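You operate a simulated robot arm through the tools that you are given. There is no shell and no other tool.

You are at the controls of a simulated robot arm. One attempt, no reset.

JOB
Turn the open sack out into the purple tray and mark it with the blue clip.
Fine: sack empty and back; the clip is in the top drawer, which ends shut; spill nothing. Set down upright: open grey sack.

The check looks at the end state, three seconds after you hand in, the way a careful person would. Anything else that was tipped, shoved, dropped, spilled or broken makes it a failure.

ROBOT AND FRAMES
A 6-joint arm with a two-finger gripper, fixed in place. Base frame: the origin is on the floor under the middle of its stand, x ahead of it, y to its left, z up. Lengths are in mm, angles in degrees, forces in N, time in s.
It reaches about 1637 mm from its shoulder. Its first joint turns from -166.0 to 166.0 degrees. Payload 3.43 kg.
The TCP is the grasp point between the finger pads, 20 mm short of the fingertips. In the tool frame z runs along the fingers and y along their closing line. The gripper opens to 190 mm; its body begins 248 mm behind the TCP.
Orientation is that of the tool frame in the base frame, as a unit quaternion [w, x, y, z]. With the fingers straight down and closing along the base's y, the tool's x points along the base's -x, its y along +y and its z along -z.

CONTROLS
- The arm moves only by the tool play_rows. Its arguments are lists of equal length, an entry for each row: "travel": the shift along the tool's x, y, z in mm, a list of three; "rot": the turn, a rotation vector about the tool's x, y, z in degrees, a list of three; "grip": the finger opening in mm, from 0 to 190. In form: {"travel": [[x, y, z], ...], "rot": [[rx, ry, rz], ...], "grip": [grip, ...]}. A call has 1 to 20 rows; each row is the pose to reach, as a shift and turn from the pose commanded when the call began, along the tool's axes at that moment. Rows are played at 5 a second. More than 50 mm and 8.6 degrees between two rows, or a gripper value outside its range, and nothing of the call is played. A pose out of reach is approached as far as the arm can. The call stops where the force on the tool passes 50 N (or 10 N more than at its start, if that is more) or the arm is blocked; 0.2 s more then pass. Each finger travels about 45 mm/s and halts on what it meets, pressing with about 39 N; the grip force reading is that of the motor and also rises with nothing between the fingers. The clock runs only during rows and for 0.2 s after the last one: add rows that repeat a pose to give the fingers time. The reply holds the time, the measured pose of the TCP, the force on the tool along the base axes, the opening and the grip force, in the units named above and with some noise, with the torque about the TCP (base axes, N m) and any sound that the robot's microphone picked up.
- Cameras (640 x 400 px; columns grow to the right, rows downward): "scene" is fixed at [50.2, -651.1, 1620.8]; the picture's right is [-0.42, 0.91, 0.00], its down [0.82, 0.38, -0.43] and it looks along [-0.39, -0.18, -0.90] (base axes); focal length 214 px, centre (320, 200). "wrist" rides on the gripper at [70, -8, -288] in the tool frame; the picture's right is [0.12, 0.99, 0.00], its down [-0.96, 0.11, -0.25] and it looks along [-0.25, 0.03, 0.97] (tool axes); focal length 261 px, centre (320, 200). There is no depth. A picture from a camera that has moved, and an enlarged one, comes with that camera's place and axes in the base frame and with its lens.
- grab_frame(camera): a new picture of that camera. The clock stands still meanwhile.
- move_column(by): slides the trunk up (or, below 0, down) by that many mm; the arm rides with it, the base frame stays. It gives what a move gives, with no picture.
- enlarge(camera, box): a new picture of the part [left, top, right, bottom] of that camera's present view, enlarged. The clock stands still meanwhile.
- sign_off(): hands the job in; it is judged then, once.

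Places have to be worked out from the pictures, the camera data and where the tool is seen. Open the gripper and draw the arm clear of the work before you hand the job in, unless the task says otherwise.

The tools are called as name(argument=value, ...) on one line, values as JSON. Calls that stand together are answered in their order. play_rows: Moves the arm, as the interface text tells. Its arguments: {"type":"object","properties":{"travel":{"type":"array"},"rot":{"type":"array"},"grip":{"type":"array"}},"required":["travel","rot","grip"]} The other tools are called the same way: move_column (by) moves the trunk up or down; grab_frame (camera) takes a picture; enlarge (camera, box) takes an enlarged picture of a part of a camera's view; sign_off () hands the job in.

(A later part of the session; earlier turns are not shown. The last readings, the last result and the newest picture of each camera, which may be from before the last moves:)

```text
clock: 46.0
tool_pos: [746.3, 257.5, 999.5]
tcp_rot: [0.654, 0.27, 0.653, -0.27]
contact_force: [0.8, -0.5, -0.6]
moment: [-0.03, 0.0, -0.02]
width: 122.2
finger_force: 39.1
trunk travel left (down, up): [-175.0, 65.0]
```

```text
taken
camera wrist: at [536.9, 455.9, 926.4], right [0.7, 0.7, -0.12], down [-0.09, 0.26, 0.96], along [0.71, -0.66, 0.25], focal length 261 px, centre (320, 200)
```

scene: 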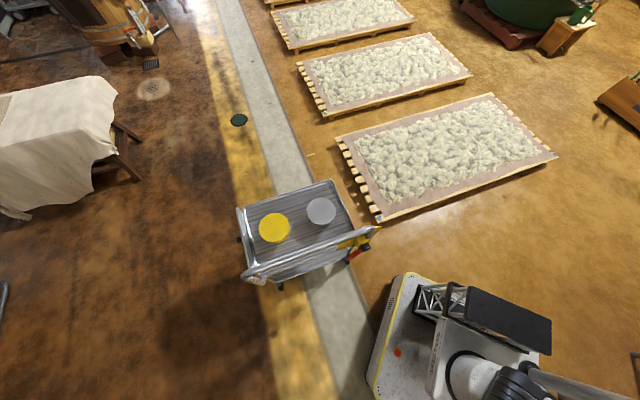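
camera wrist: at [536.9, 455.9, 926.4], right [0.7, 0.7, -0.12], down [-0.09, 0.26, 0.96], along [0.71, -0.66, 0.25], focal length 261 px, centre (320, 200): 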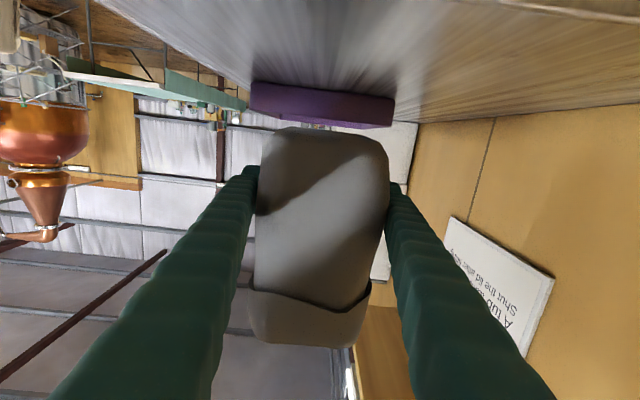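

The sack is upright over its spot and I estimate its base about 77 mm below the TCP. I'll lower to just above the bench and then feel for contact in small steps.

play_rows(travel=[[15, 0, 0], [30, 0, 0], [45, 0, 0], [58, 0, 0], [58, 0, 0]], rot=[[0, 0, 0], [0, 0, 0], [0, 0, 0], [0, 0, 0], [0, 0, 0]], grip=[80, 80, 80, 80, 80])

grab_frame(camera="wrist")

```text
clock: 47.2
tool_pos: [745.0, 258.8, 941.8]
tcp_rot: [0.653, 0.271, 0.653, -0.271]
contact_force: [-0.8, 0.5, -1.1]
moment: [-0.03, -0.02, 0.03]
width: 122.3
finger_force: 39.3
trunk travel left (down, up): [-175.0, 65.0]
```

```text
taken
camera wrist: at [535.0, 456.7, 869.7], right [0.7, 0.7, -0.12], down [-0.09, 0.26, 0.96], along [0.71, -0.66, 0.25], focal length 261 px, centre (320, 200)
```

wrist: 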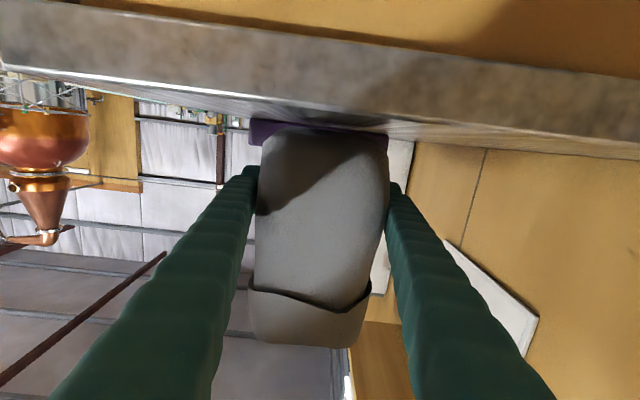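

The base is nearly at bench level. I'll go down in 2 mm rows and read the vertical force.

play_rows(travel=[[2, 0, 0], [4, 0, 0], [6, 0, 0], [8, 0, 0], [8, 0, 0]], rot=[[0, 0, 0], [0, 0, 0], [0, 0, 0], [0, 0, 0], [0, 0, 0]], grip=[80, 80, 80, 80, 80])

play_rows(travel=[[1.5, 0, 0], [3, 0, 0], [4, 0, 0], [4, 0, 0]], rot=[[0, 0, 0], [0, 0, 0], [0, 0, 0], [0, 0, 0]], grip=[80, 80, 80, 80])

```text
clock: 48.4
tool_pos: [744.3, 258.7, 935.7]
tcp_rot: [0.653, 0.271, 0.653, -0.271]
contact_force: [-3.4, 4.0, 16.5]
moment: [-1.19, -0.1, -0.22]
width: 122.5
finger_force: 39.1
trunk travel left (down, up): [-175.0, 65.0]
```

```text
clock: 49.4
tool_pos: [745.8, 259.0, 928.9]
tcp_rot: [0.653, 0.271, 0.653, -0.271]
contact_force: [-5.8, 6.2, 15.0]
moment: [-0.6, -0.53, -0.03]
width: 122.6
finger_force: 38.9
trunk travel left (down, up): [-175.0, 65.0]
```

The base made contact at about 15 N. I'll open the fingers to release the sack and look.

play_rows(travel=[[0, 0, 0], [0, 0, 0], [0, 0, 0], [0, 0, 0], [0, 0, 0], [0, 0, 0], [0, 0, 0], [0, 0, 0]], rot=[[0, 0, 0], [0, 0, 0], [0, 0, 0], [0, 0, 0], [0, 0, 0], [0, 0, 0], [0, 0, 0], [0, 0, 0]], grip=[126, 132, 140, 155, 170, 185, 190, 190])

grab_frame(camera="wrist")

```text
clock: 51.2
tool_pos: [745.8, 258.7, 929.6]
tcp_rot: [0.653, 0.271, 0.653, -0.271]
contact_force: [-0.3, 0.4, -0.2]
moment: [-0.01, -0.02, 0.04]
width: 189.9
finger_force: 0.1
trunk travel left (down, up): [-175.0, 65.0]
```

```text
taken
camera wrist: at [536.6, 456.8, 856.8], right [0.7, 0.7, -0.12], down [-0.09, 0.26, 0.96], along [0.71, -0.66, 0.25], focal length 261 px, centre (320, 200)
```

wrist: 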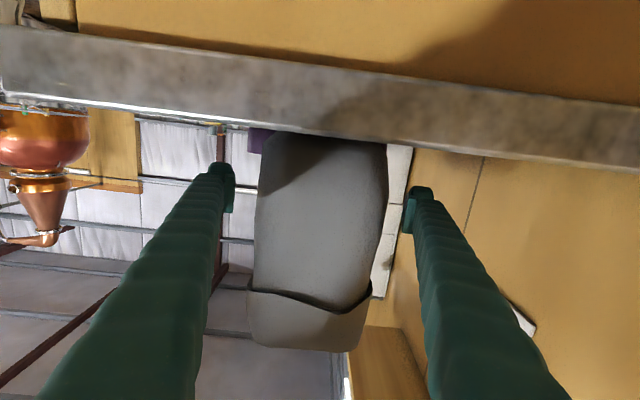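

The sack stands upright and free between the open fingers. I'll back straight out along the tool axis, then rise.

play_rows(travel=[[0, 0, -30], [0, 0, -60], [0, 0, -95], [0, 0, -130], [0, 0, -165], [0, 0, -190], [0, 0, -190]], rot=[[0, 0, 0], [0, 0, 0], [0, 0, 0], [0, 0, 0], [0, 0, 0], [0, 0, 0], [0, 0, 0]], grip=[190, 190, 190, 190, 190, 190, 190])

grab_frame(camera="wrist")

```text
clock: 52.8
tool_pos: [610.5, 390.2, 930.2]
tcp_rot: [0.653, 0.27, 0.654, -0.27]
contact_force: [0.1, -0.4, -0.3]
moment: [-0.03, 0.04, -0.03]
width: 190.1
finger_force: 0.0
trunk travel left (down, up): [-175.0, 65.0]
```

```text
taken
camera wrist: at [401.0, 589.6, 858.2], right [0.7, 0.7, -0.12], down [-0.09, 0.26, 0.96], along [0.71, -0.66, 0.25], focal length 261 px, centre (320, 200)
```

wrist: 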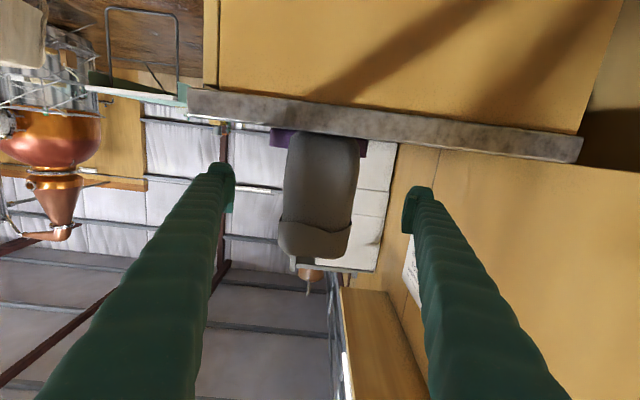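

Clear of the sack. Now I'll rise and turn the tool back to pointing down, to look over the sack and tray.

play_rows(travel=[[-45, 0, 0], [-90, 0, 0], [-135, 0, 0], [-180, 0, 0], [-220, 0, 0], [-228, 0, -4], [-236, 0, -8], [-244, 0, -12], [-252, 0, -16], [-260, 0, -20], [-268, 0, -24], [-276, 0, -28], [-284, 0, -32], [-292, 0, -36], [-300, 0, -40], [-308, 0, -44], [-316, 0, -48], [-316, 0, -48]], rot=[[0, 0, 0], [0, 0, 0], [0, 0, 0], [0, 0, 0], [0, 0, 0], [0, 7.5, 0], [0, 15, 0], [0, 22.5, 0], [0, 30, 0], [0, 37.5, 0], [0, 45, 0], [0, 52.5, 0], [0, 60, 0], [0, 67.5, 0], [0, 75, 0], [0, 82.5, 0], [0, 90, 0], [0, 90, 0]], grip=[190, 190, 190, 190, 190, 190, 190, 190, 190, 190, 190, 190, 190, 190, 190, 190, 190, 190])

grab_frame(camera="wrist")

enlarge(camera="wrist", box=[240, 180, 420, 380])

```text
clock: 56.6
tool_pos: [576.8, 426.7, 1245.9]
tcp_rot: [0.0, 0.382, 0.924, 0.0]
contact_force: [-0.2, 0.1, -0.1]
moment: [0.01, 0.03, 0.0]
width: 190.0
finger_force: 0.2
trunk travel left (down, up): [-175.0, 65.0]
```

```text
taken
camera wrist: at [521.5, 471.5, 1531.4], right [0.62, 0.79, 0.0], down [0.76, -0.6, 0.25], along [0.19, -0.15, -0.97], focal length 261 px, centre (320, 200)
```

wrist: 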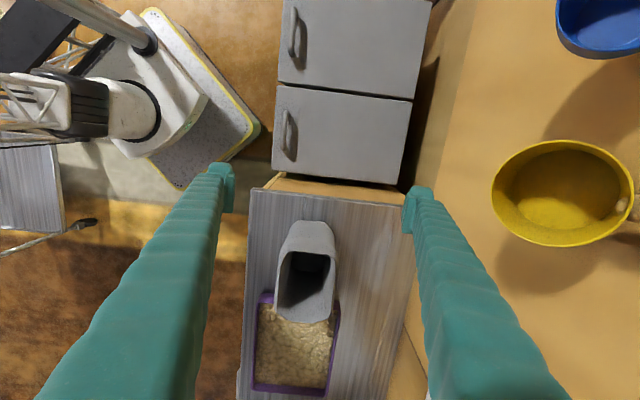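

```text
2.00 times, centred on (330, 280) of wrist
camera zoom: at [521.5, 471.5, 1531.4], right [0.62, 0.79, 0.0], down [0.76, -0.6, 0.25], along [0.19, -0.15, -0.97], focal length 521 px, centre (300, 40)
```

zoom: 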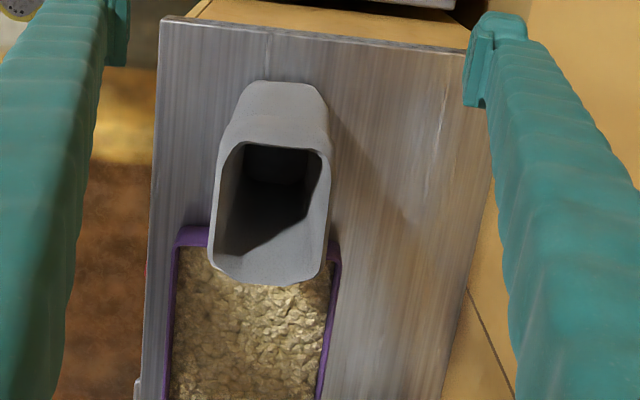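

The sack is back upright and looks empty, with an even layer of grain in the tray. I'll zoom in on the sack's interior and the bench around it to check for residue or spill.

enlarge(camera="wrist", box=[265, 215, 345, 330])

enlarge(camera="wrist", box=[230, 280, 410, 400])

```text
3.48 times, centred on (305, 272) of wrist
camera zoom: at [521.5, 471.5, 1531.4], right [0.62, 0.79, 0.0], down [0.76, -0.6, 0.25], along [0.19, -0.15, -0.97], focal length 907 px, centre (372, -52)
```

zoom: 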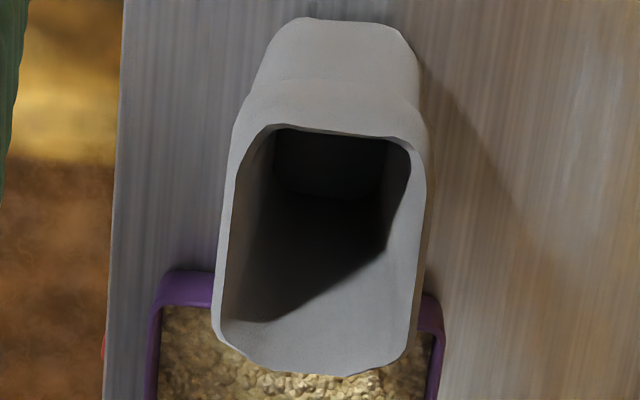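

```text
3.33 times, centred on (320, 340) of wrist
camera zoom: at [521.5, 471.5, 1531.4], right [0.62, 0.79, 0.0], down [0.76, -0.6, 0.25], along [0.19, -0.15, -0.97], focal length 869 px, centre (320, -267)
```

zoom: 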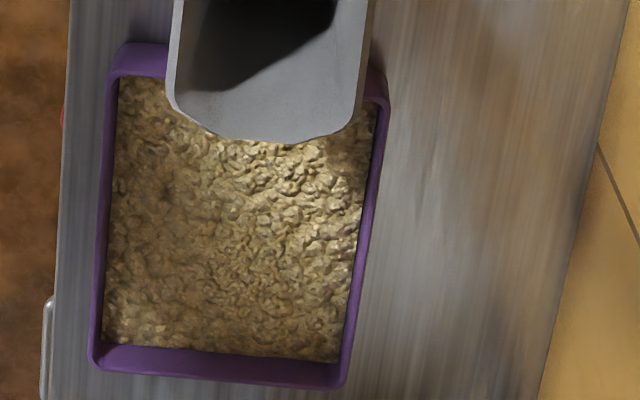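

The sack is empty, the tray is full and the bench is clean. Next is the drawer. I'll swing round to the front while tilting the tool to horizontal, pointing into the bench at about drawer height.

play_rows(travel=[[-43.7, -18.5, 14.3], [-87.4, -37, 28.6], [-131.1, -55.5, 42.9], [-174.8, -74, 57.2], [-218.5, -92.5, 71.5], [-262.2, -111, 85.8], [-305.9, -129.5, 100.1], [-349.6, -148, 114.4], [-393.3, -166.5, 128.7], [-437, -185, 143], [-480.7, -203.5, 157.3], [-524.4, -222, 171.6], [-568.1, -240.5, 185.9], [-611.8, -259, 200.2], [-655.5, -277.5, 214.5], [-699.2, -296, 228.8], [-742.9, -314.5, 243.1], [-786.6, -333, 257.4], [-830.3, -351.5, 271.7], [-874, -370, 286]], rot=[[-4.5, 0, 0], [-9, 0, 0], [-13.5, 0, 0], [-18, 0, 0], [-22.5, 0, 0], [-27, 0, 0], [-31.5, 0, 0], [-36, 0, 0], [-40.5, 0, 0], [-45, 0, 0], [-49.5, 0, 0], [-54, 0, 0], [-58.5, 0, 0], [-63, 0, 0], [-67.5, 0, 0], [-72, 0, 0], [-76.5, 0, 0], [-81, 0, 0], [-85.5, 0, 0], [-90, 0, 0]], grip=[190, 190, 190, 190, 190, 190, 190, 190, 190, 190, 190, 190, 190, 190, 190, 190, 190, 190, 190, 190])

grab_frame(camera="wrist")

```text
clock: 60.8
tool_pos: [931.8, -456.8, 958.5]
tcp_rot: [0.27, 0.27, 0.653, 0.654]
contact_force: [-1.0, 0.5, 1.2]
moment: [-0.29, 0.24, -0.2]
width: 189.9
finger_force: 0.2
trunk travel left (down, up): [-175.0, 65.0]
```

```text
taken
camera wrist: at [678.6, -608.2, 948.8], right [-0.09, 0.08, 0.99], down [0.5, -0.86, 0.12], along [0.86, 0.51, 0.03], focal length 261 px, centre (320, 200)
```

wrist: 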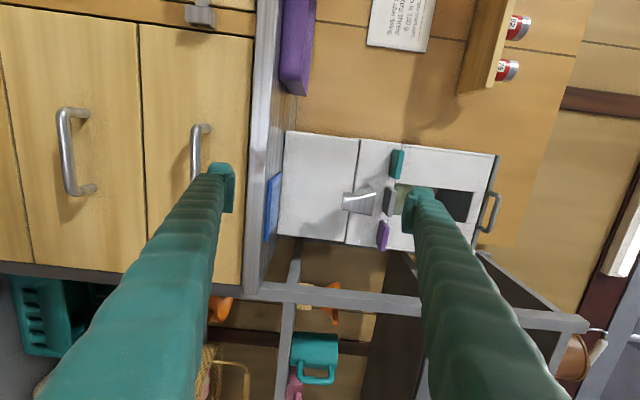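

I can see the front upright-sideways. The top drawer spans about z 635–841, with its handle centred near a≈1000, z≈737. I'll lower to that height, still 170 mm in front of the handle.

play_rows(travel=[[-3, -40, 0], [-6, -80, 0], [-9, -120, 0], [-12, -160, 0], [-15, -200, 0], [-18, -221, 0], [-18, -221, 0]], rot=[[0, 0, 0], [0, 0, 0], [0, 0, 0], [0, 0, 0], [0, 0, 0], [0, 0, 0], [0, 0, 0]], grip=[190, 190, 190, 190, 190, 190, 190])

grab_frame(camera="wrist")

```text
clock: 62.4
tool_pos: [944.8, -465.2, 738.6]
tcp_rot: [0.271, 0.271, 0.653, 0.653]
contact_force: [-0.6, 0.0, -0.1]
moment: [0.01, -0.01, -0.02]
width: 189.9
finger_force: 0.0
trunk travel left (down, up): [-175.0, 65.0]
```

```text
taken
camera wrist: at [692.4, -617.5, 728.1], right [-0.08, 0.08, 0.99], down [0.51, -0.86, 0.12], along [0.86, 0.51, 0.03], focal length 261 px, centre (320, 200)
```

wrist: 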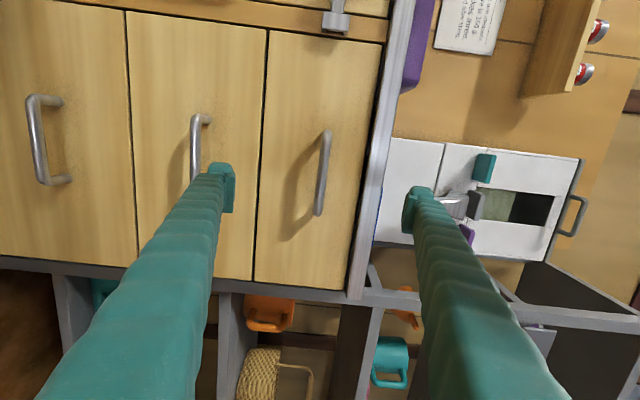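

The handle bar is dead centre between the fingers at a≈997, z≈740. I'll narrow the opening to 60 mm and advance most of the way.

play_rows(travel=[[0, 0, 0], [0, 0, 0], [0, 0, 0], [0, 0, 0], [0, 0, 0], [0, 0, 0], [0, 0, 0], [0, 0, 0], [0, 0, 30], [0, 0, 60], [0, 0, 90], [0, 0, 120], [0, 0, 120]], rot=[[0, 0, 0], [0, 0, 0], [0, 0, 0], [0, 0, 0], [0, 0, 0], [0, 0, 0], [0, 0, 0], [0, 0, 0], [0, 0, 0], [0, 0, 0], [0, 0, 0], [0, 0, 0], [0, 0, 0]], grip=[172, 154, 136, 118, 100, 82, 64, 60, 60, 60, 60, 60, 60])

grab_frame(camera="wrist")

enlarge(camera="wrist", box=[240, 100, 420, 260])

```text
clock: 65.2
tool_pos: [1032.2, -380.1, 739.8]
tcp_rot: [0.271, 0.27, 0.653, 0.653]
contact_force: [0.0, -0.3, 0.9]
moment: [0.01, 0.04, 0.03]
width: 60.0
finger_force: 0.1
trunk travel left (down, up): [-175.0, 65.0]
```

```text
taken
camera wrist: at [778.6, -532.6, 729.5], right [-0.08, 0.08, 0.99], down [0.5, -0.86, 0.12], along [0.86, 0.51, 0.03], focal length 261 px, centre (320, 200)
```

wrist: 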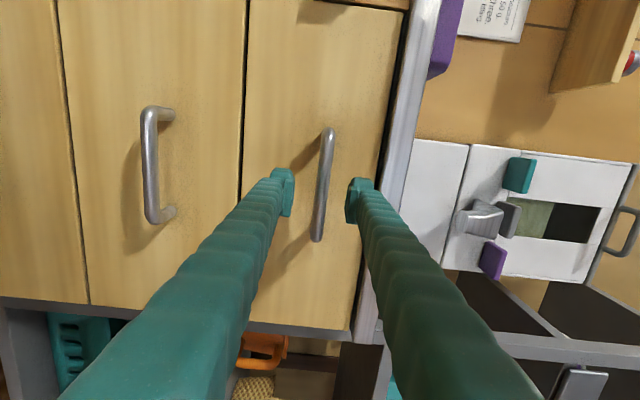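

```text
2.50 times, centred on (330, 180) of wrist
camera zoom: at [778.6, -532.6, 729.5], right [-0.08, 0.08, 0.99], down [0.5, -0.86, 0.12], along [0.86, 0.51, 0.03], focal length 652 px, centre (295, 250)
```

zoom: 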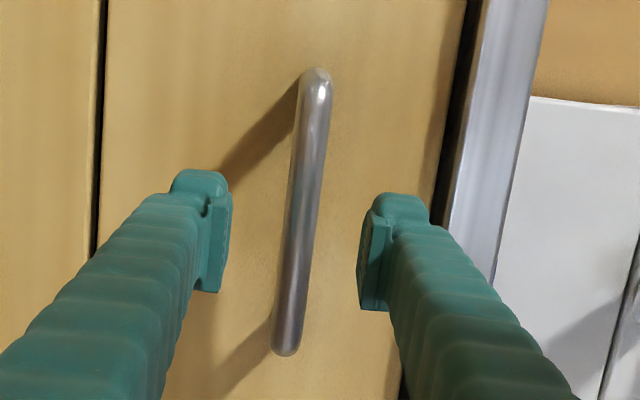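

The bar runs between the fingers at about n≈518. I'll advance 56 mm and close on it.

play_rows(travel=[[0, 0, 14], [0, 0, 28], [0, 0, 42], [0, 0, 50], [0, 0, 56], [0, 0, 56]], rot=[[0, 0, 0], [0, 0, 0], [0, 0, 0], [0, 0, 0], [0, 0, 0], [0, 0, 0]], grip=[60, 60, 60, 60, 60, 60])

enlarge(camera="wrist", box=[240, 100, 420, 260])

```text
clock: 66.6
tool_pos: [1071.5, -341.6, 738.2]
tcp_rot: [0.27, 0.27, 0.653, 0.654]
contact_force: [0.7, -0.3, -0.5]
moment: [-0.01, 0.01, 0.0]
width: 60.2
finger_force: 0.1
trunk travel left (down, up): [-175.0, 65.0]
```

```text
2.50 times, centred on (330, 180) of wrist
camera zoom: at [817.8, -494.6, 727.7], right [-0.08, 0.08, 0.99], down [0.51, -0.86, 0.12], along [0.86, 0.51, 0.03], focal length 652 px, centre (295, 250)
```

zoom: 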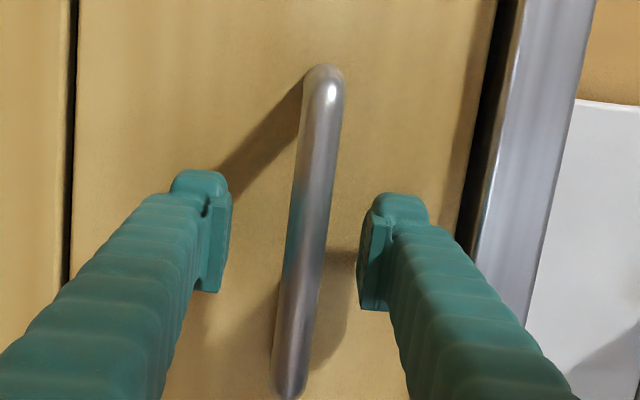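

The TCP is level with the bar at n≈516. Closing on the handle.

play_rows(travel=[[0, 0, 0], [0, 0, 0], [0, 0, 0], [0, 0, 0], [0, 0, 0], [0, 0, 0], [0, 0, 0]], rot=[[0, 0, 0], [0, 0, 0], [0, 0, 0], [0, 0, 0], [0, 0, 0], [0, 0, 0], [0, 0, 0]], grip=[45, 30, 15, 0, 0, 0, 0])

enlarge(camera="wrist", box=[240, 100, 420, 260])

```text
clock: 68.2
tool_pos: [1070.5, -342.9, 741.6]
tcp_rot: [0.273, 0.269, 0.652, 0.654]
contact_force: [6.5, -3.3, 42.4]
moment: [-0.01, 0.68, 0.47]
width: 12.9
finger_force: 45.1
trunk travel left (down, up): [-175.0, 65.0]
```

```text
2.50 times, centred on (330, 180) of wrist
camera zoom: at [817.3, -494.8, 730.8], right [-0.09, 0.08, 0.99], down [0.5, -0.86, 0.12], along [0.86, 0.51, 0.03], focal length 652 px, centre (295, 250)
```

zoom: 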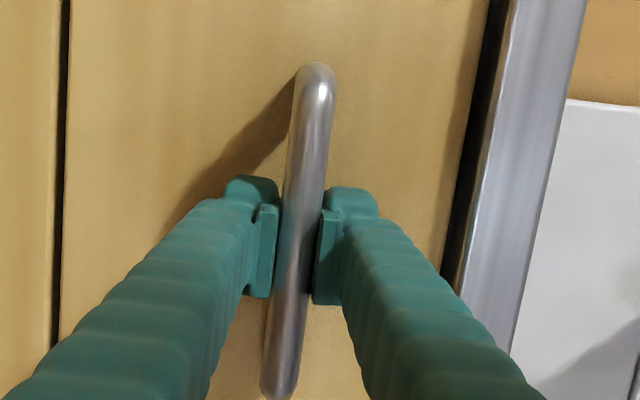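

The handle is gripped at 12.9 mm, but the bar sits about 4 mm higher than my commanded height and the arm feels 42 N upward. I'll shift up 4 mm to relieve that, then start pulling gently.

play_rows(travel=[[0, 2, 0], [0, 4, 0], [0, 5, 0], [0, 5, 0]], rot=[[0, 0, 0], [0, 0, 0], [0, 0, 0], [0, 0, 0]], grip=[0, 0, 0, 0])

```text
clock: 69.2
tool_pos: [1069.9, -341.7, 742.0]
tcp_rot: [0.271, 0.271, 0.653, 0.653]
contact_force: [9.3, -8.1, 22.6]
moment: [-0.17, 0.16, -0.28]
width: 12.9
finger_force: 44.8
trunk travel left (down, up): [-175.0, 65.0]
```

Relieved to 23 N. I'll go another 4 mm up and then pull 30 mm along −n.

play_rows(travel=[[0, 2, 0], [0, 4, 0], [0, 4, 0]], rot=[[0, 0, 0], [0, 0, 0], [0, 0, 0]], grip=[0, 0, 0])

play_rows(travel=[[0, 0, -5], [0, 0, -10], [0, 0, -15], [0, 0, -20], [0, 0, -25], [0, 0, -30], [0, 0, -30]], rot=[[0, 0, 0], [0, 0, 0], [0, 0, 0], [0, 0, 0], [0, 0, 0], [0, 0, 0], [0, 0, 0]], grip=[0, 0, 0, 0, 0, 0, 0])

grab_frame(camera="wrist")

```text
clock: 70.0
tool_pos: [1073.0, -342.0, 742.8]
tcp_rot: [0.269, 0.272, 0.653, 0.653]
contact_force: [-3.1, -5.8, -16.0]
moment: [-0.18, -0.44, -0.55]
width: 12.6
finger_force: 45.7
trunk travel left (down, up): [-175.0, 65.0]
```

```text
clock: 71.3
tool_pos: [1051.2, -361.7, 742.4]
tcp_rot: [0.268, 0.273, 0.653, 0.653]
contact_force: [-0.1, -0.7, -18.4]
moment: [-0.38, -0.69, -0.45]
width: 12.9
finger_force: 44.7
trunk travel left (down, up): [-175.0, 65.0]
stopped in row 6: the force on the tool passed its limit at 51 N (the readings are from after the stop); the commanded pose is now the measured one
```

```text
taken
camera wrist: at [797.5, -514.9, 733.5], right [-0.08, 0.08, 0.99], down [0.51, -0.85, 0.11], along [0.86, 0.51, 0.02], focal length 261 px, centre (320, 200)
```

wrist: 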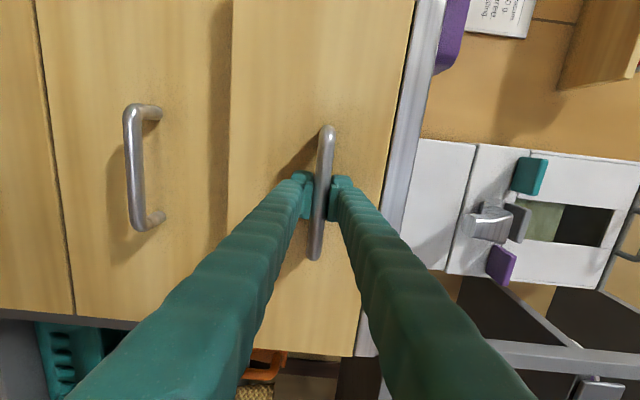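

The drawer has come out about 29 mm, with its front casting a shadow on the one below. The call stopped on a 51 N peak, so I'll ease down 1.5 mm and pull more slowly.

play_rows(travel=[[0, -1.5, 0], [0, -1.5, 0], [0, -1.5, -3], [0, -1.5, -6], [0, -1.5, -9], [0, -1.5, -12], [0, -1.5, -15], [0, -1.5, -18], [0, -1.5, -21], [0, -1.5, -24], [0, -1.5, -27], [0, -1.5, -30], [0, -1.5, -30]], rot=[[0, 0, 0], [0, 0, 0], [0, 0, 0], [0, 0, 0], [0, 0, 0], [0, 0, 0], [0, 0, 0], [0, 0, 0], [0, 0, 0], [0, 0, 0], [0, 0, 0], [0, 0, 0], [0, 0, 0]], grip=[0, 0, 0, 0, 0, 0, 0, 0, 0, 0, 0, 0, 0])

```text
clock: 74.2
tool_pos: [1029.8, -381.4, 742.2]
tcp_rot: [0.27, 0.272, 0.653, 0.653]
contact_force: [5.5, -4.8, -0.8]
moment: [-0.29, -0.31, 0.06]
width: 13.1
finger_force: 45.2
trunk travel left (down, up): [-175.0, 65.0]
```

That went smoothly and the forces are now small. Pulling on at a similar pace.

play_rows(travel=[[0, 0, -4], [0, 0, -8], [0, 0, -12], [0, 0, -16], [0, 0, -20], [0, 0, -24], [0, 0, -28], [0, 0, -32], [0, 0, -36], [0, 0, -40], [0, 0, -44], [0, 0, -48], [0, 0, -52], [0, 0, -56], [0, 0, -60], [0, 0, -64], [0, 0, -68], [0, 0, -72], [0, 0, -76], [0, 0, -76]], rot=[[0, 0, 0], [0, 0, 0], [0, 0, 0], [0, 0, 0], [0, 0, 0], [0, 0, 0], [0, 0, 0], [0, 0, 0], [0, 0, 0], [0, 0, 0], [0, 0, 0], [0, 0, 0], [0, 0, 0], [0, 0, 0], [0, 0, 0], [0, 0, 0], [0, 0, 0], [0, 0, 0], [0, 0, 0], [0, 0, 0]], grip=[0, 0, 0, 0, 0, 0, 0, 0, 0, 0, 0, 0, 0, 0, 0, 0, 0, 0, 0, 0])

grab_frame(camera="wrist")

```text
clock: 78.3
tool_pos: [975.9, -436.1, 742.6]
tcp_rot: [0.269, 0.272, 0.653, 0.653]
contact_force: [-1.1, 1.8, -17.6]
moment: [-0.23, -0.47, 0.3]
width: 12.9
finger_force: 45.0
trunk travel left (down, up): [-175.0, 65.0]
```

```text
taken
camera wrist: at [723.6, -589.1, 732.8], right [-0.08, 0.08, 0.99], down [0.51, -0.85, 0.11], along [0.86, 0.51, 0.03], focal length 261 px, centre (320, 200)
```

wrist: 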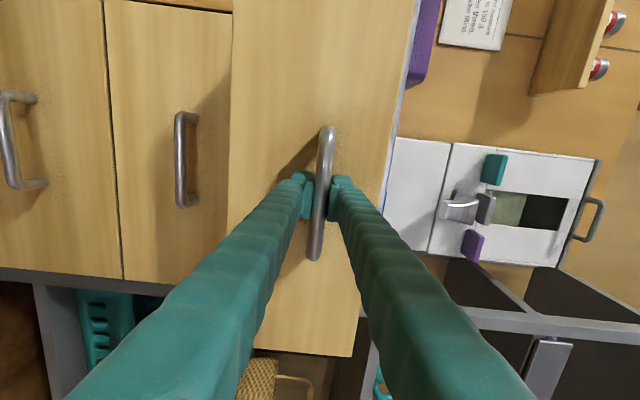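

The drawer is now open about 135 mm. Another 75 mm, easing 1 mm down.

play_rows(travel=[[0, -1, -4], [0, -1, -8], [0, -1, -12], [0, -1, -16], [0, -1, -20], [0, -1, -24], [0, -1, -28], [0, -1, -32], [0, -1, -36], [0, -1, -40], [0, -1, -44], [0, -1, -48], [0, -1, -52], [0, -1, -56], [0, -1, -60], [0, -1, -64], [0, -1, -68], [0, -1, -72], [0, -1, -75], [0, -1, -75]], rot=[[0, 0, 0], [0, 0, 0], [0, 0, 0], [0, 0, 0], [0, 0, 0], [0, 0, 0], [0, 0, 0], [0, 0, 0], [0, 0, 0], [0, 0, 0], [0, 0, 0], [0, 0, 0], [0, 0, 0], [0, 0, 0], [0, 0, 0], [0, 0, 0], [0, 0, 0], [0, 0, 0], [0, 0, 0], [0, 0, 0]], grip=[0, 0, 0, 0, 0, 0, 0, 0, 0, 0, 0, 0, 0, 0, 0, 0, 0, 0, 0, 0])

```text
clock: 82.5
tool_pos: [921.9, -491.0, 741.4]
tcp_rot: [0.269, 0.272, 0.653, 0.653]
contact_force: [3.2, -3.4, -0.4]
moment: [-0.29, -0.26, -0.13]
width: 13.0
finger_force: 44.6
trunk travel left (down, up): [-175.0, 65.0]
```

The drawer is open about 212 mm. I'll release the handle, back off and rise to look in from above.

play_rows(travel=[[0, 0, 0], [0, 0, 0], [0, 0, 0], [0, 0, 0], [0, 0, 0], [0, 0, -20], [0, 0, -50], [0, 0, -80], [0, 0, -110], [0, 0, -110]], rot=[[0, 0, 0], [0, 0, 0], [0, 0, 0], [0, 0, 0], [0, 0, 0], [0, 0, 0], [0, 0, 0], [0, 0, 0], [0, 0, 0], [0, 0, 0]], grip=[25, 40, 60, 60, 60, 60, 60, 60, 60, 60])

grab_frame(camera="wrist")

```text
clock: 84.8
tool_pos: [844.7, -566.0, 743.8]
tcp_rot: [0.268, 0.271, 0.654, 0.653]
contact_force: [0.3, -0.1, -0.5]
moment: [0.0, 0.04, -0.02]
width: 59.8
finger_force: 0.1
trunk travel left (down, up): [-175.0, 65.0]
```

```text
taken
camera wrist: at [592.7, -720.0, 734.6], right [-0.08, 0.08, 0.99], down [0.51, -0.85, 0.11], along [0.86, 0.51, 0.03], focal length 261 px, centre (320, 200)
```

wrist: 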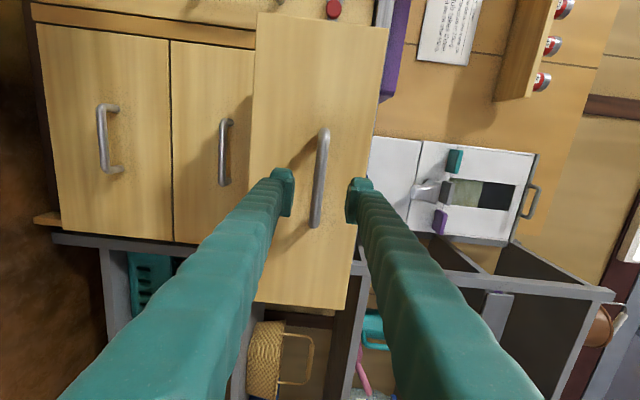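

I'll rise, turn the tool down and look into the open drawer.

play_rows(travel=[[0, 43, 0], [0, 86, 0], [0, 129, 0], [0, 172, 0], [0, 215, 0], [0, 256, 0], [6.4, 256, 20], [12.8, 256, 40], [19.3, 256, 61], [25.7, 256, 81], [32, 256, 101], [38.5, 256, 121], [45, 256, 142], [51.3, 256, 162], [57.8, 256, 182], [64, 256, 203], [70.6, 256, 223], [77, 256, 243], [77, 256, 243]], rot=[[0, 0, 0], [0, 0, 0], [0, 0, 0], [0, 0, 0], [0, 0, 0], [0, 0, 0], [7.5, 0, 0], [15, 0, 0], [22.5, 0, 0], [30, 0, 0], [37.5, 0, 0], [45, 0, 0], [52.5, 0, 0], [60, 0, 0], [67.5, 0, 0], [75, 0, 0], [82.5, 0, 0], [90, 0, 0], [90, 0, 0]], grip=[60, 60, 60, 60, 60, 60, 70, 80, 90, 100, 110, 120, 130, 140, 150, 160, 170, 180, 180])

grab_frame(camera="wrist")

```text
clock: 88.8
tool_pos: [962.5, -341.1, 1000.2]
tcp_rot: [-0.002, 0.382, 0.924, -0.002]
contact_force: [1.1, 0.4, -0.9]
moment: [-0.07, 0.04, 0.04]
width: 180.1
finger_force: 0.1
trunk travel left (down, up): [-175.0, 65.0]
```

```text
taken
camera wrist: at [907.9, -296.8, 1285.6], right [0.62, 0.79, 0.0], down [0.76, -0.6, 0.24], along [0.19, -0.15, -0.97], focal length 261 px, centre (320, 200)
```

wrist: 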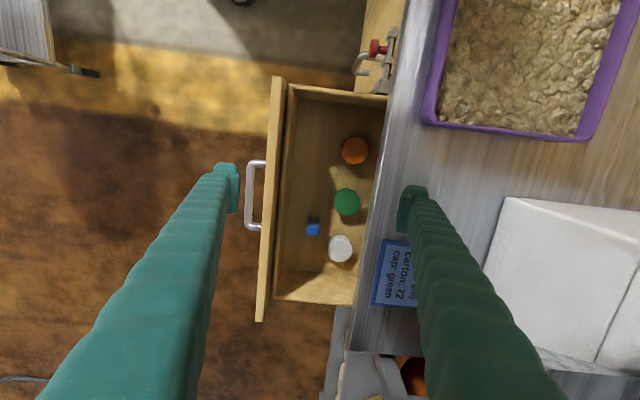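

The drawer holds orange, green and white caps and a small blue item, which should be the clip. Zooming in on it and on the tray's rim.

enlarge(camera="wrist", box=[280, 180, 380, 290])

enlarge(camera="wrist", box=[240, 60, 420, 320])

enlarge(camera="wrist", box=[400, 0, 640, 150])

```text
3.64 times, centred on (330, 235) of wrist
camera zoom: at [907.9, -296.8, 1285.6], right [0.62, 0.79, 0.0], down [0.76, -0.6, 0.24], along [0.19, -0.15, -0.97], focal length 948 px, centre (284, 73)
```

zoom: 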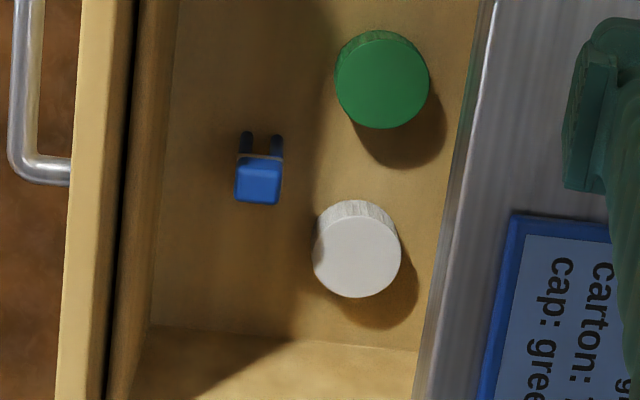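

```text
1.54 times, centred on (330, 190) of wrist
camera zoom: at [907.9, -296.8, 1285.6], right [0.62, 0.79, 0.0], down [0.76, -0.6, 0.24], along [0.19, -0.15, -0.97], focal length 401 px, centre (305, 215)
```

zoom: 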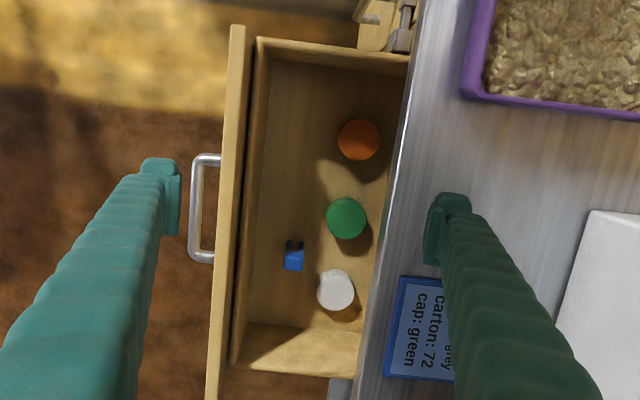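

```text
2.67 times, centred on (520, 75) of wrist
camera zoom: at [907.9, -296.8, 1285.6], right [0.62, 0.79, 0.0], down [0.76, -0.6, 0.24], along [0.19, -0.15, -0.97], focal length 695 px, centre (-213, 533)
```

zoom: 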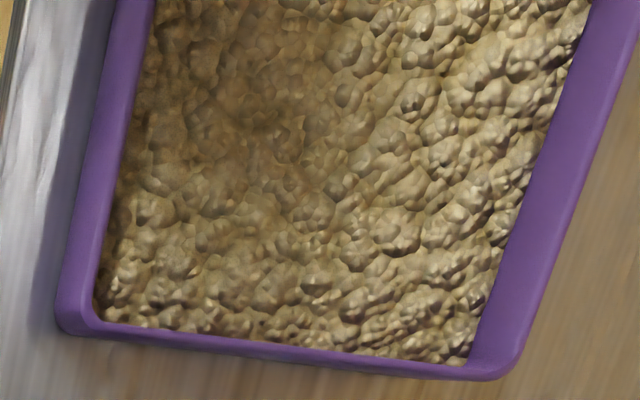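

The clip is a blue block with two dark prongs and a slot between them, as if made to push onto a rim. I'll enlarge it further, along with the tray rim, to compare slot width and wall thickness.

enlarge(camera="wrist", box=[298, 210, 330, 240])

enlarge(camera="wrist", box=[410, 90, 480, 140])

```text
13.33 times, centred on (314, 225) of wrist
camera zoom: at [907.9, -296.8, 1285.6], right [0.62, 0.79, 0.0], down [0.76, -0.6, 0.24], along [0.19, -0.15, -0.97], focal length 3475 px, centre (400, -133)
```

zoom: 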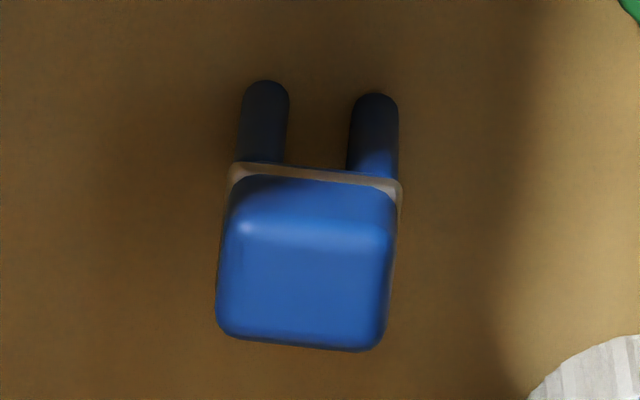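

```text
8.00 times, centred on (445, 115) of wrist
camera zoom: at [907.9, -296.8, 1285.6], right [0.62, 0.79, 0.0], down [0.76, -0.6, 0.24], along [0.19, -0.15, -0.97], focal length 2085 px, centre (-680, 880)
```

zoom: 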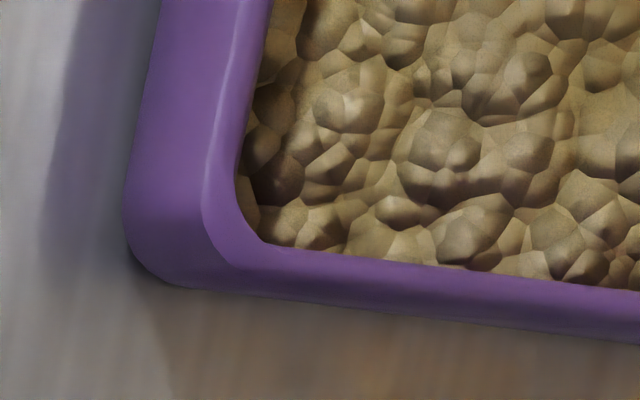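

The blue clip sits around a≈1088, n≈443 on the drawer floor, aligned with the bench axes. I'll move closer above it for a second fix on its place and height.

play_rows(travel=[[-30, 0, 25], [-60, 0, 50], [-90, 0, 75], [-118, 0, 95], [-118, 0, 95]], rot=[[0, 0, 0], [0, 0, 0], [0, 0, 0], [0, 0, 0], [0, 0, 0]], grip=[160, 140, 120, 100, 90])

grab_frame(camera="wrist")

enlarge(camera="wrist", box=[270, 130, 370, 240])

```text
clock: 90.0
tool_pos: [1046.6, -422.5, 901.9]
tcp_rot: [-0.002, 0.382, 0.924, -0.001]
contact_force: [-0.3, 0.0, -0.1]
moment: [0.02, 0.06, 0.0]
width: 90.1
finger_force: 0.0
trunk travel left (down, up): [-175.0, 65.0]
```

```text
taken
camera wrist: at [991.3, -378.4, 1188.1], right [0.62, 0.79, 0.0], down [0.76, -0.6, 0.24], along [0.19, -0.15, -0.97], focal length 261 px, centre (320, 200)
```

wrist: 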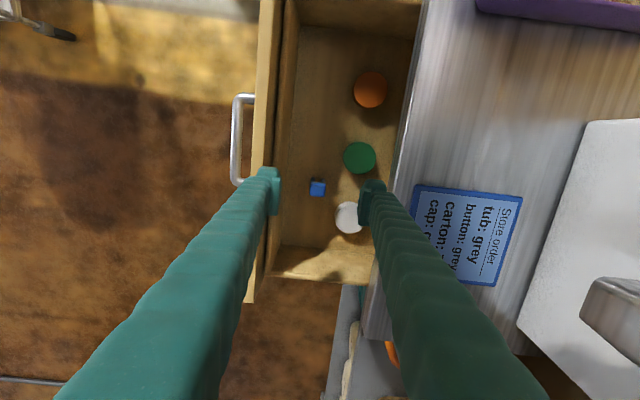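

```text
3.64 times, centred on (320, 185) of wrist
camera zoom: at [991.3, -378.4, 1188.1], right [0.62, 0.79, 0.0], down [0.76, -0.6, 0.24], along [0.19, -0.15, -0.97], focal length 948 px, centre (320, 254)
```

zoom: 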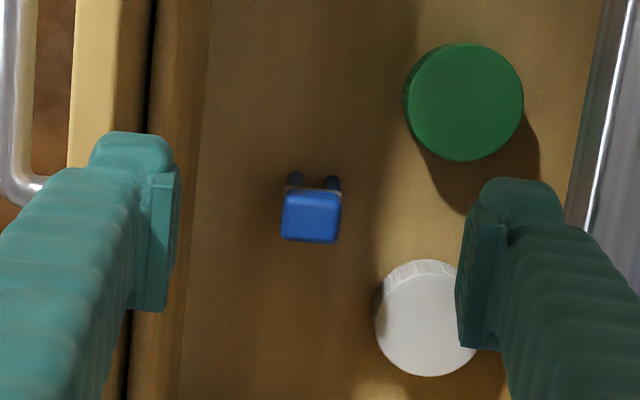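

Two views put the clip standing legs-down: block top at z≈722, prongs reaching down to z≈650, centre at a≈1071, n≈442. I'll narrow the fingers to 50 mm and descend to just above the block.

play_rows(travel=[[-11, 0.6, 0], [-22, 1.2, 0], [-32, 1.7, 0], [-32, 1.7, 30], [-32, 1.7, 60], [-32, 1.7, 90], [-32, 1.7, 120], [-32, 1.7, 137], [-32, 1.7, 137]], rot=[[0, 0, 0], [0, 0, 0], [0, 0, 0], [0, 0, 0], [0, 0, 0], [0, 0, 0], [0, 0, 0], [0, 0, 0], [0, 0, 0]], grip=[75, 62, 50, 50, 50, 50, 50, 50, 50])

grab_frame(camera="wrist")

enlarge(camera="wrist", box=[260, 130, 380, 260])

```text
clock: 92.0
tool_pos: [1070.0, -444.0, 765.0]
tcp_rot: [-0.002, 0.382, 0.924, 0.0]
contact_force: [0.5, 0.1, 0.2]
moment: [-0.01, 0.0, -0.03]
width: 50.0
finger_force: 0.1
trunk travel left (down, up): [-175.0, 65.0]
```

```text
taken
camera wrist: at [1015.6, -400.2, 1050.8], right [0.62, 0.79, 0.0], down [0.76, -0.6, 0.24], along [0.19, -0.15, -0.97], focal length 261 px, centre (320, 200)
```

wrist: 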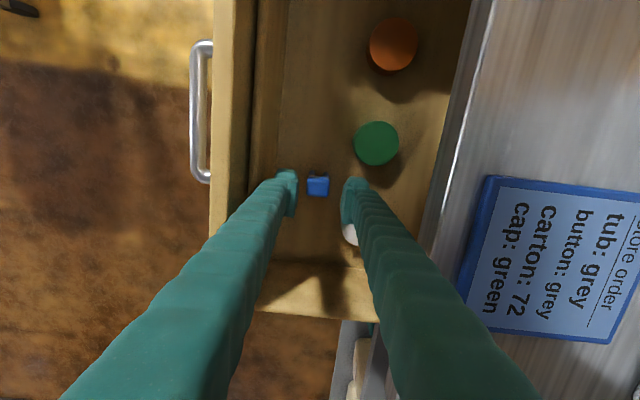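

```text
3.08 times, centred on (320, 195) of wrist
camera zoom: at [1015.6, -400.2, 1050.8], right [0.62, 0.79, 0.0], down [0.76, -0.6, 0.24], along [0.19, -0.15, -0.97], focal length 802 px, centre (320, 215)
```

zoom: 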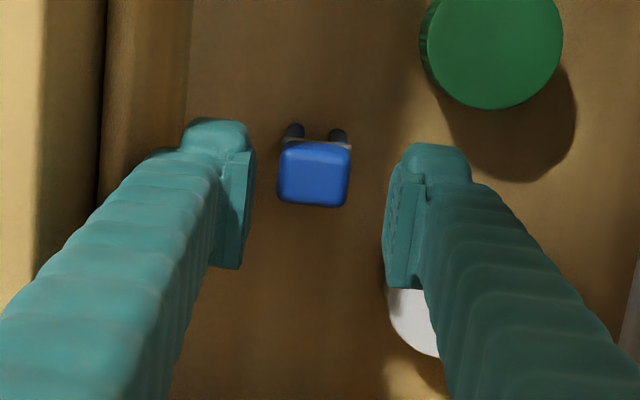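

The clip block is centred between the fingers. I'll descend 60 mm so the pads straddle the block, tips still about 35 mm above the drawer floor.

play_rows(travel=[[0, -1.5, 15], [0, -1.5, 30], [0, -1.5, 45], [0, -1.5, 58], [0, -1.5, 58]], rot=[[0, 0, 0], [0, 0, 0], [0, 0, 0], [0, 0, 0], [0, 0, 0]], grip=[50, 50, 50, 50, 50])

enlarge(camera="wrist", box=[260, 130, 380, 260])

```text
clock: 93.2
tool_pos: [1069.3, -447.0, 707.0]
tcp_rot: [-0.001, 0.382, 0.924, -0.001]
contact_force: [-0.1, 0.7, 1.3]
moment: [0.02, 0.0, -0.03]
width: 50.1
finger_force: 0.1
trunk travel left (down, up): [-175.0, 65.0]
```

```text
3.08 times, centred on (320, 195) of wrist
camera zoom: at [1013.9, -401.9, 993.2], right [0.62, 0.79, 0.0], down [0.76, -0.6, 0.24], along [0.19, -0.15, -0.97], focal length 802 px, centre (320, 215)
```

zoom: 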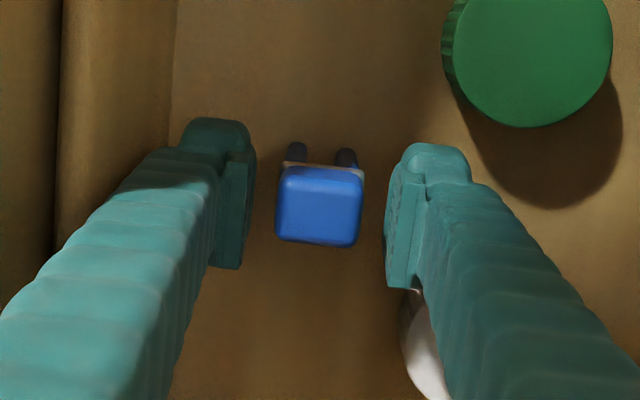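

The block top is about 18 mm above the TCP and centred between the pads. Closing on it.

play_rows(travel=[[0, 0, 0], [0, 0, 0], [0, 0, 0], [0, 0, 0], [0, 0, 0], [0, 0, 0]], rot=[[0, 0, 0], [0, 0, 0], [0, 0, 0], [0, 0, 0], [0, 0, 0], [0, 0, 0]], grip=[40, 32, 24, 16, 10, 10])

enlarge(camera="wrist", box=[260, 130, 380, 260])

```text
clock: 94.5
tool_pos: [1068.4, -446.2, 706.7]
tcp_rot: [-0.001, 0.382, 0.924, 0.0]
contact_force: [0.3, -0.4, -0.1]
moment: [-0.02, 0.01, 0.02]
width: 28.2
finger_force: 38.4
trunk travel left (down, up): [-175.0, 65.0]
```

```text
3.08 times, centred on (320, 195) of wrist
camera zoom: at [1013.9, -401.9, 993.3], right [0.62, 0.79, 0.0], down [0.76, -0.6, 0.24], along [0.19, -0.15, -0.97], focal length 802 px, centre (320, 215)
```

zoom: 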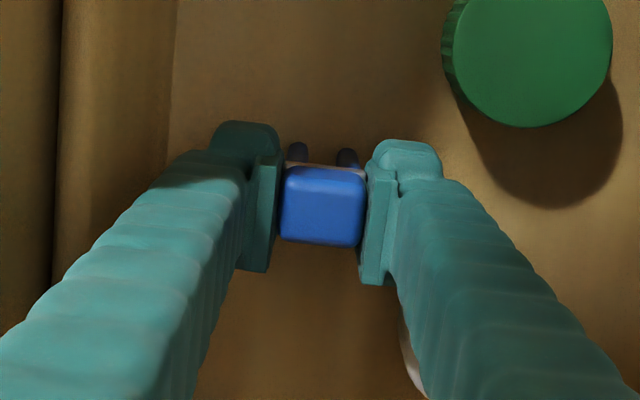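

The clip is gripped at 28.2 mm. Lifting it straight up, well clear of the drawer.

play_rows(travel=[[0, 0, -15], [0, 0, -45], [0, 0, -85], [0, 0, -125], [0, 0, -165], [0, 0, -205], [0, 0, -245], [0, 0, -285], [0, 0, -285]], rot=[[0, 0, 0], [0, 0, 0], [0, 0, 0], [0, 0, 0], [0, 0, 0], [0, 0, 0], [0, 0, 0], [0, 0, 0], [0, 0, 0]], grip=[10, 10, 10, 10, 10, 10, 10, 10, 10])

grab_frame(camera="wrist")

enlarge(camera="wrist", box=[260, 130, 380, 260])

```text
clock: 96.5
tool_pos: [1040.5, -436.2, 970.9]
tcp_rot: [-0.001, 0.382, 0.924, 0.0]
contact_force: [0.3, 0.5, -0.5]
moment: [0.01, 0.07, 0.04]
width: 28.2
finger_force: 38.9
out of reach, approached as far as the arm can: row 7, 8, 9
trunk travel left (down, up): [-175.0, 65.0]
```

```text
taken
camera wrist: at [985.9, -391.8, 1255.8], right [0.62, 0.79, 0.0], down [0.76, -0.6, 0.24], along [0.19, -0.15, -0.97], focal length 261 px, centre (320, 200)
```

wrist: 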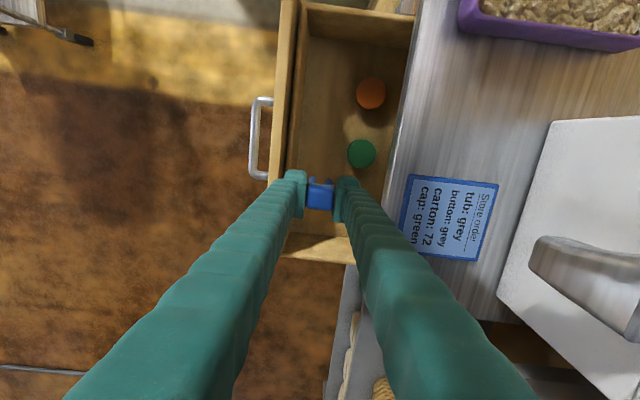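

```text
3.08 times, centred on (320, 195) of wrist
camera zoom: at [985.9, -391.8, 1255.8], right [0.62, 0.79, 0.0], down [0.76, -0.6, 0.24], along [0.19, -0.15, -0.97], focal length 802 px, centre (320, 215)
```

zoom: 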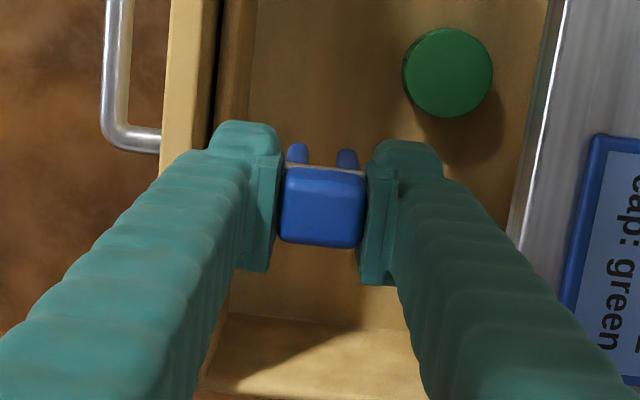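

The clip is out and held. The tray's front wall (n≈586) runs parallel to the slot between the prongs, so I'll carry the clip over there at a safe height to compare prongs and rim.

play_rows(travel=[[38, 17.7, -3], [76, 35.3, -6], [115, 53, -9], [153, 70.7, -12], [191, 88.3, -15], [229, 106, -18], [268, 123.7, -20], [306, 141.3, -22], [344, 159, -24], [344, 159, -24]], rot=[[0, 0, 0], [0, 0, 0], [0, 0, 0], [0, 0, 0], [0, 0, 0], [0, 0, 0], [0, 0, 0], [0, 0, 0], [0, 0, 0], [0, 0, 0]], grip=[10, 10, 10, 10, 10, 10, 10, 10, 10, 10])

grab_frame(camera="wrist")

enlarge(camera="wrist", box=[270, 130, 370, 240])

```text
clock: 98.8
tool_pos: [913.4, -79.8, 996.6]
tcp_rot: [-0.001, 0.381, 0.924, -0.001]
contact_force: [0.2, 0.4, -0.2]
moment: [-0.01, -0.03, -0.03]
width: 28.2
finger_force: 39.1
trunk travel left (down, up): [-175.0, 65.0]
```

```text
taken
camera wrist: at [859.1, -35.6, 1281.8], right [0.62, 0.79, 0.0], down [0.76, -0.6, 0.24], along [0.19, -0.15, -0.97], focal length 261 px, centre (320, 200)
```

wrist: 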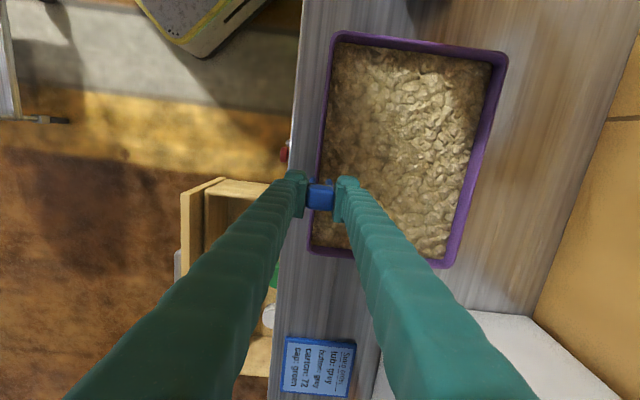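

```text
3.64 times, centred on (320, 185) of wrist
camera zoom: at [859.1, -35.6, 1281.8], right [0.62, 0.79, 0.0], down [0.76, -0.6, 0.24], along [0.19, -0.15, -0.97], focal length 948 px, centre (320, 254)
```

zoom: 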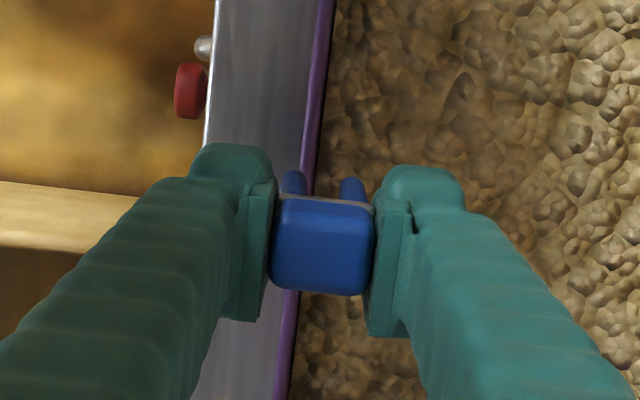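

The rim top is about 6.5 mm wide at n≈586 and the slot between prongs is about 13 mm, so the clip fits over the wall. The slot centre is about 4.5 mm too far inward, so I'll shift and lower a little, then check again.

play_rows(travel=[[0, -2, 2], [0, -4.5, 5], [0, -4.5, 10], [0, -4.5, 12], [0, -4.5, 12]], rot=[[0, 0, 0], [0, 0, 0], [0, 0, 0], [0, 0, 0], [0, 0, 0]], grip=[10, 10, 10, 10, 10])

enlarge(camera="wrist", box=[295, 155, 345, 220])

```text
clock: 100.0
tool_pos: [908.5, -83.4, 983.4]
tcp_rot: [-0.001, 0.382, 0.924, -0.001]
contact_force: [-0.3, 0.3, -0.2]
moment: [-0.01, 0.01, -0.02]
width: 28.5
finger_force: 38.8
trunk travel left (down, up): [-175.0, 65.0]
```

```text
6.15 times, centred on (320, 188) of wrist
camera zoom: at [854.0, -39.2, 1268.9], right [0.62, 0.79, 0.0], down [0.76, -0.6, 0.24], along [0.19, -0.15, -0.97], focal length 1604 px, centre (320, 277)
```

zoom: 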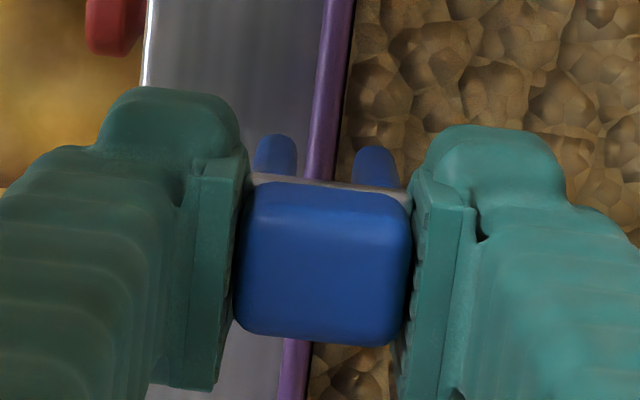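

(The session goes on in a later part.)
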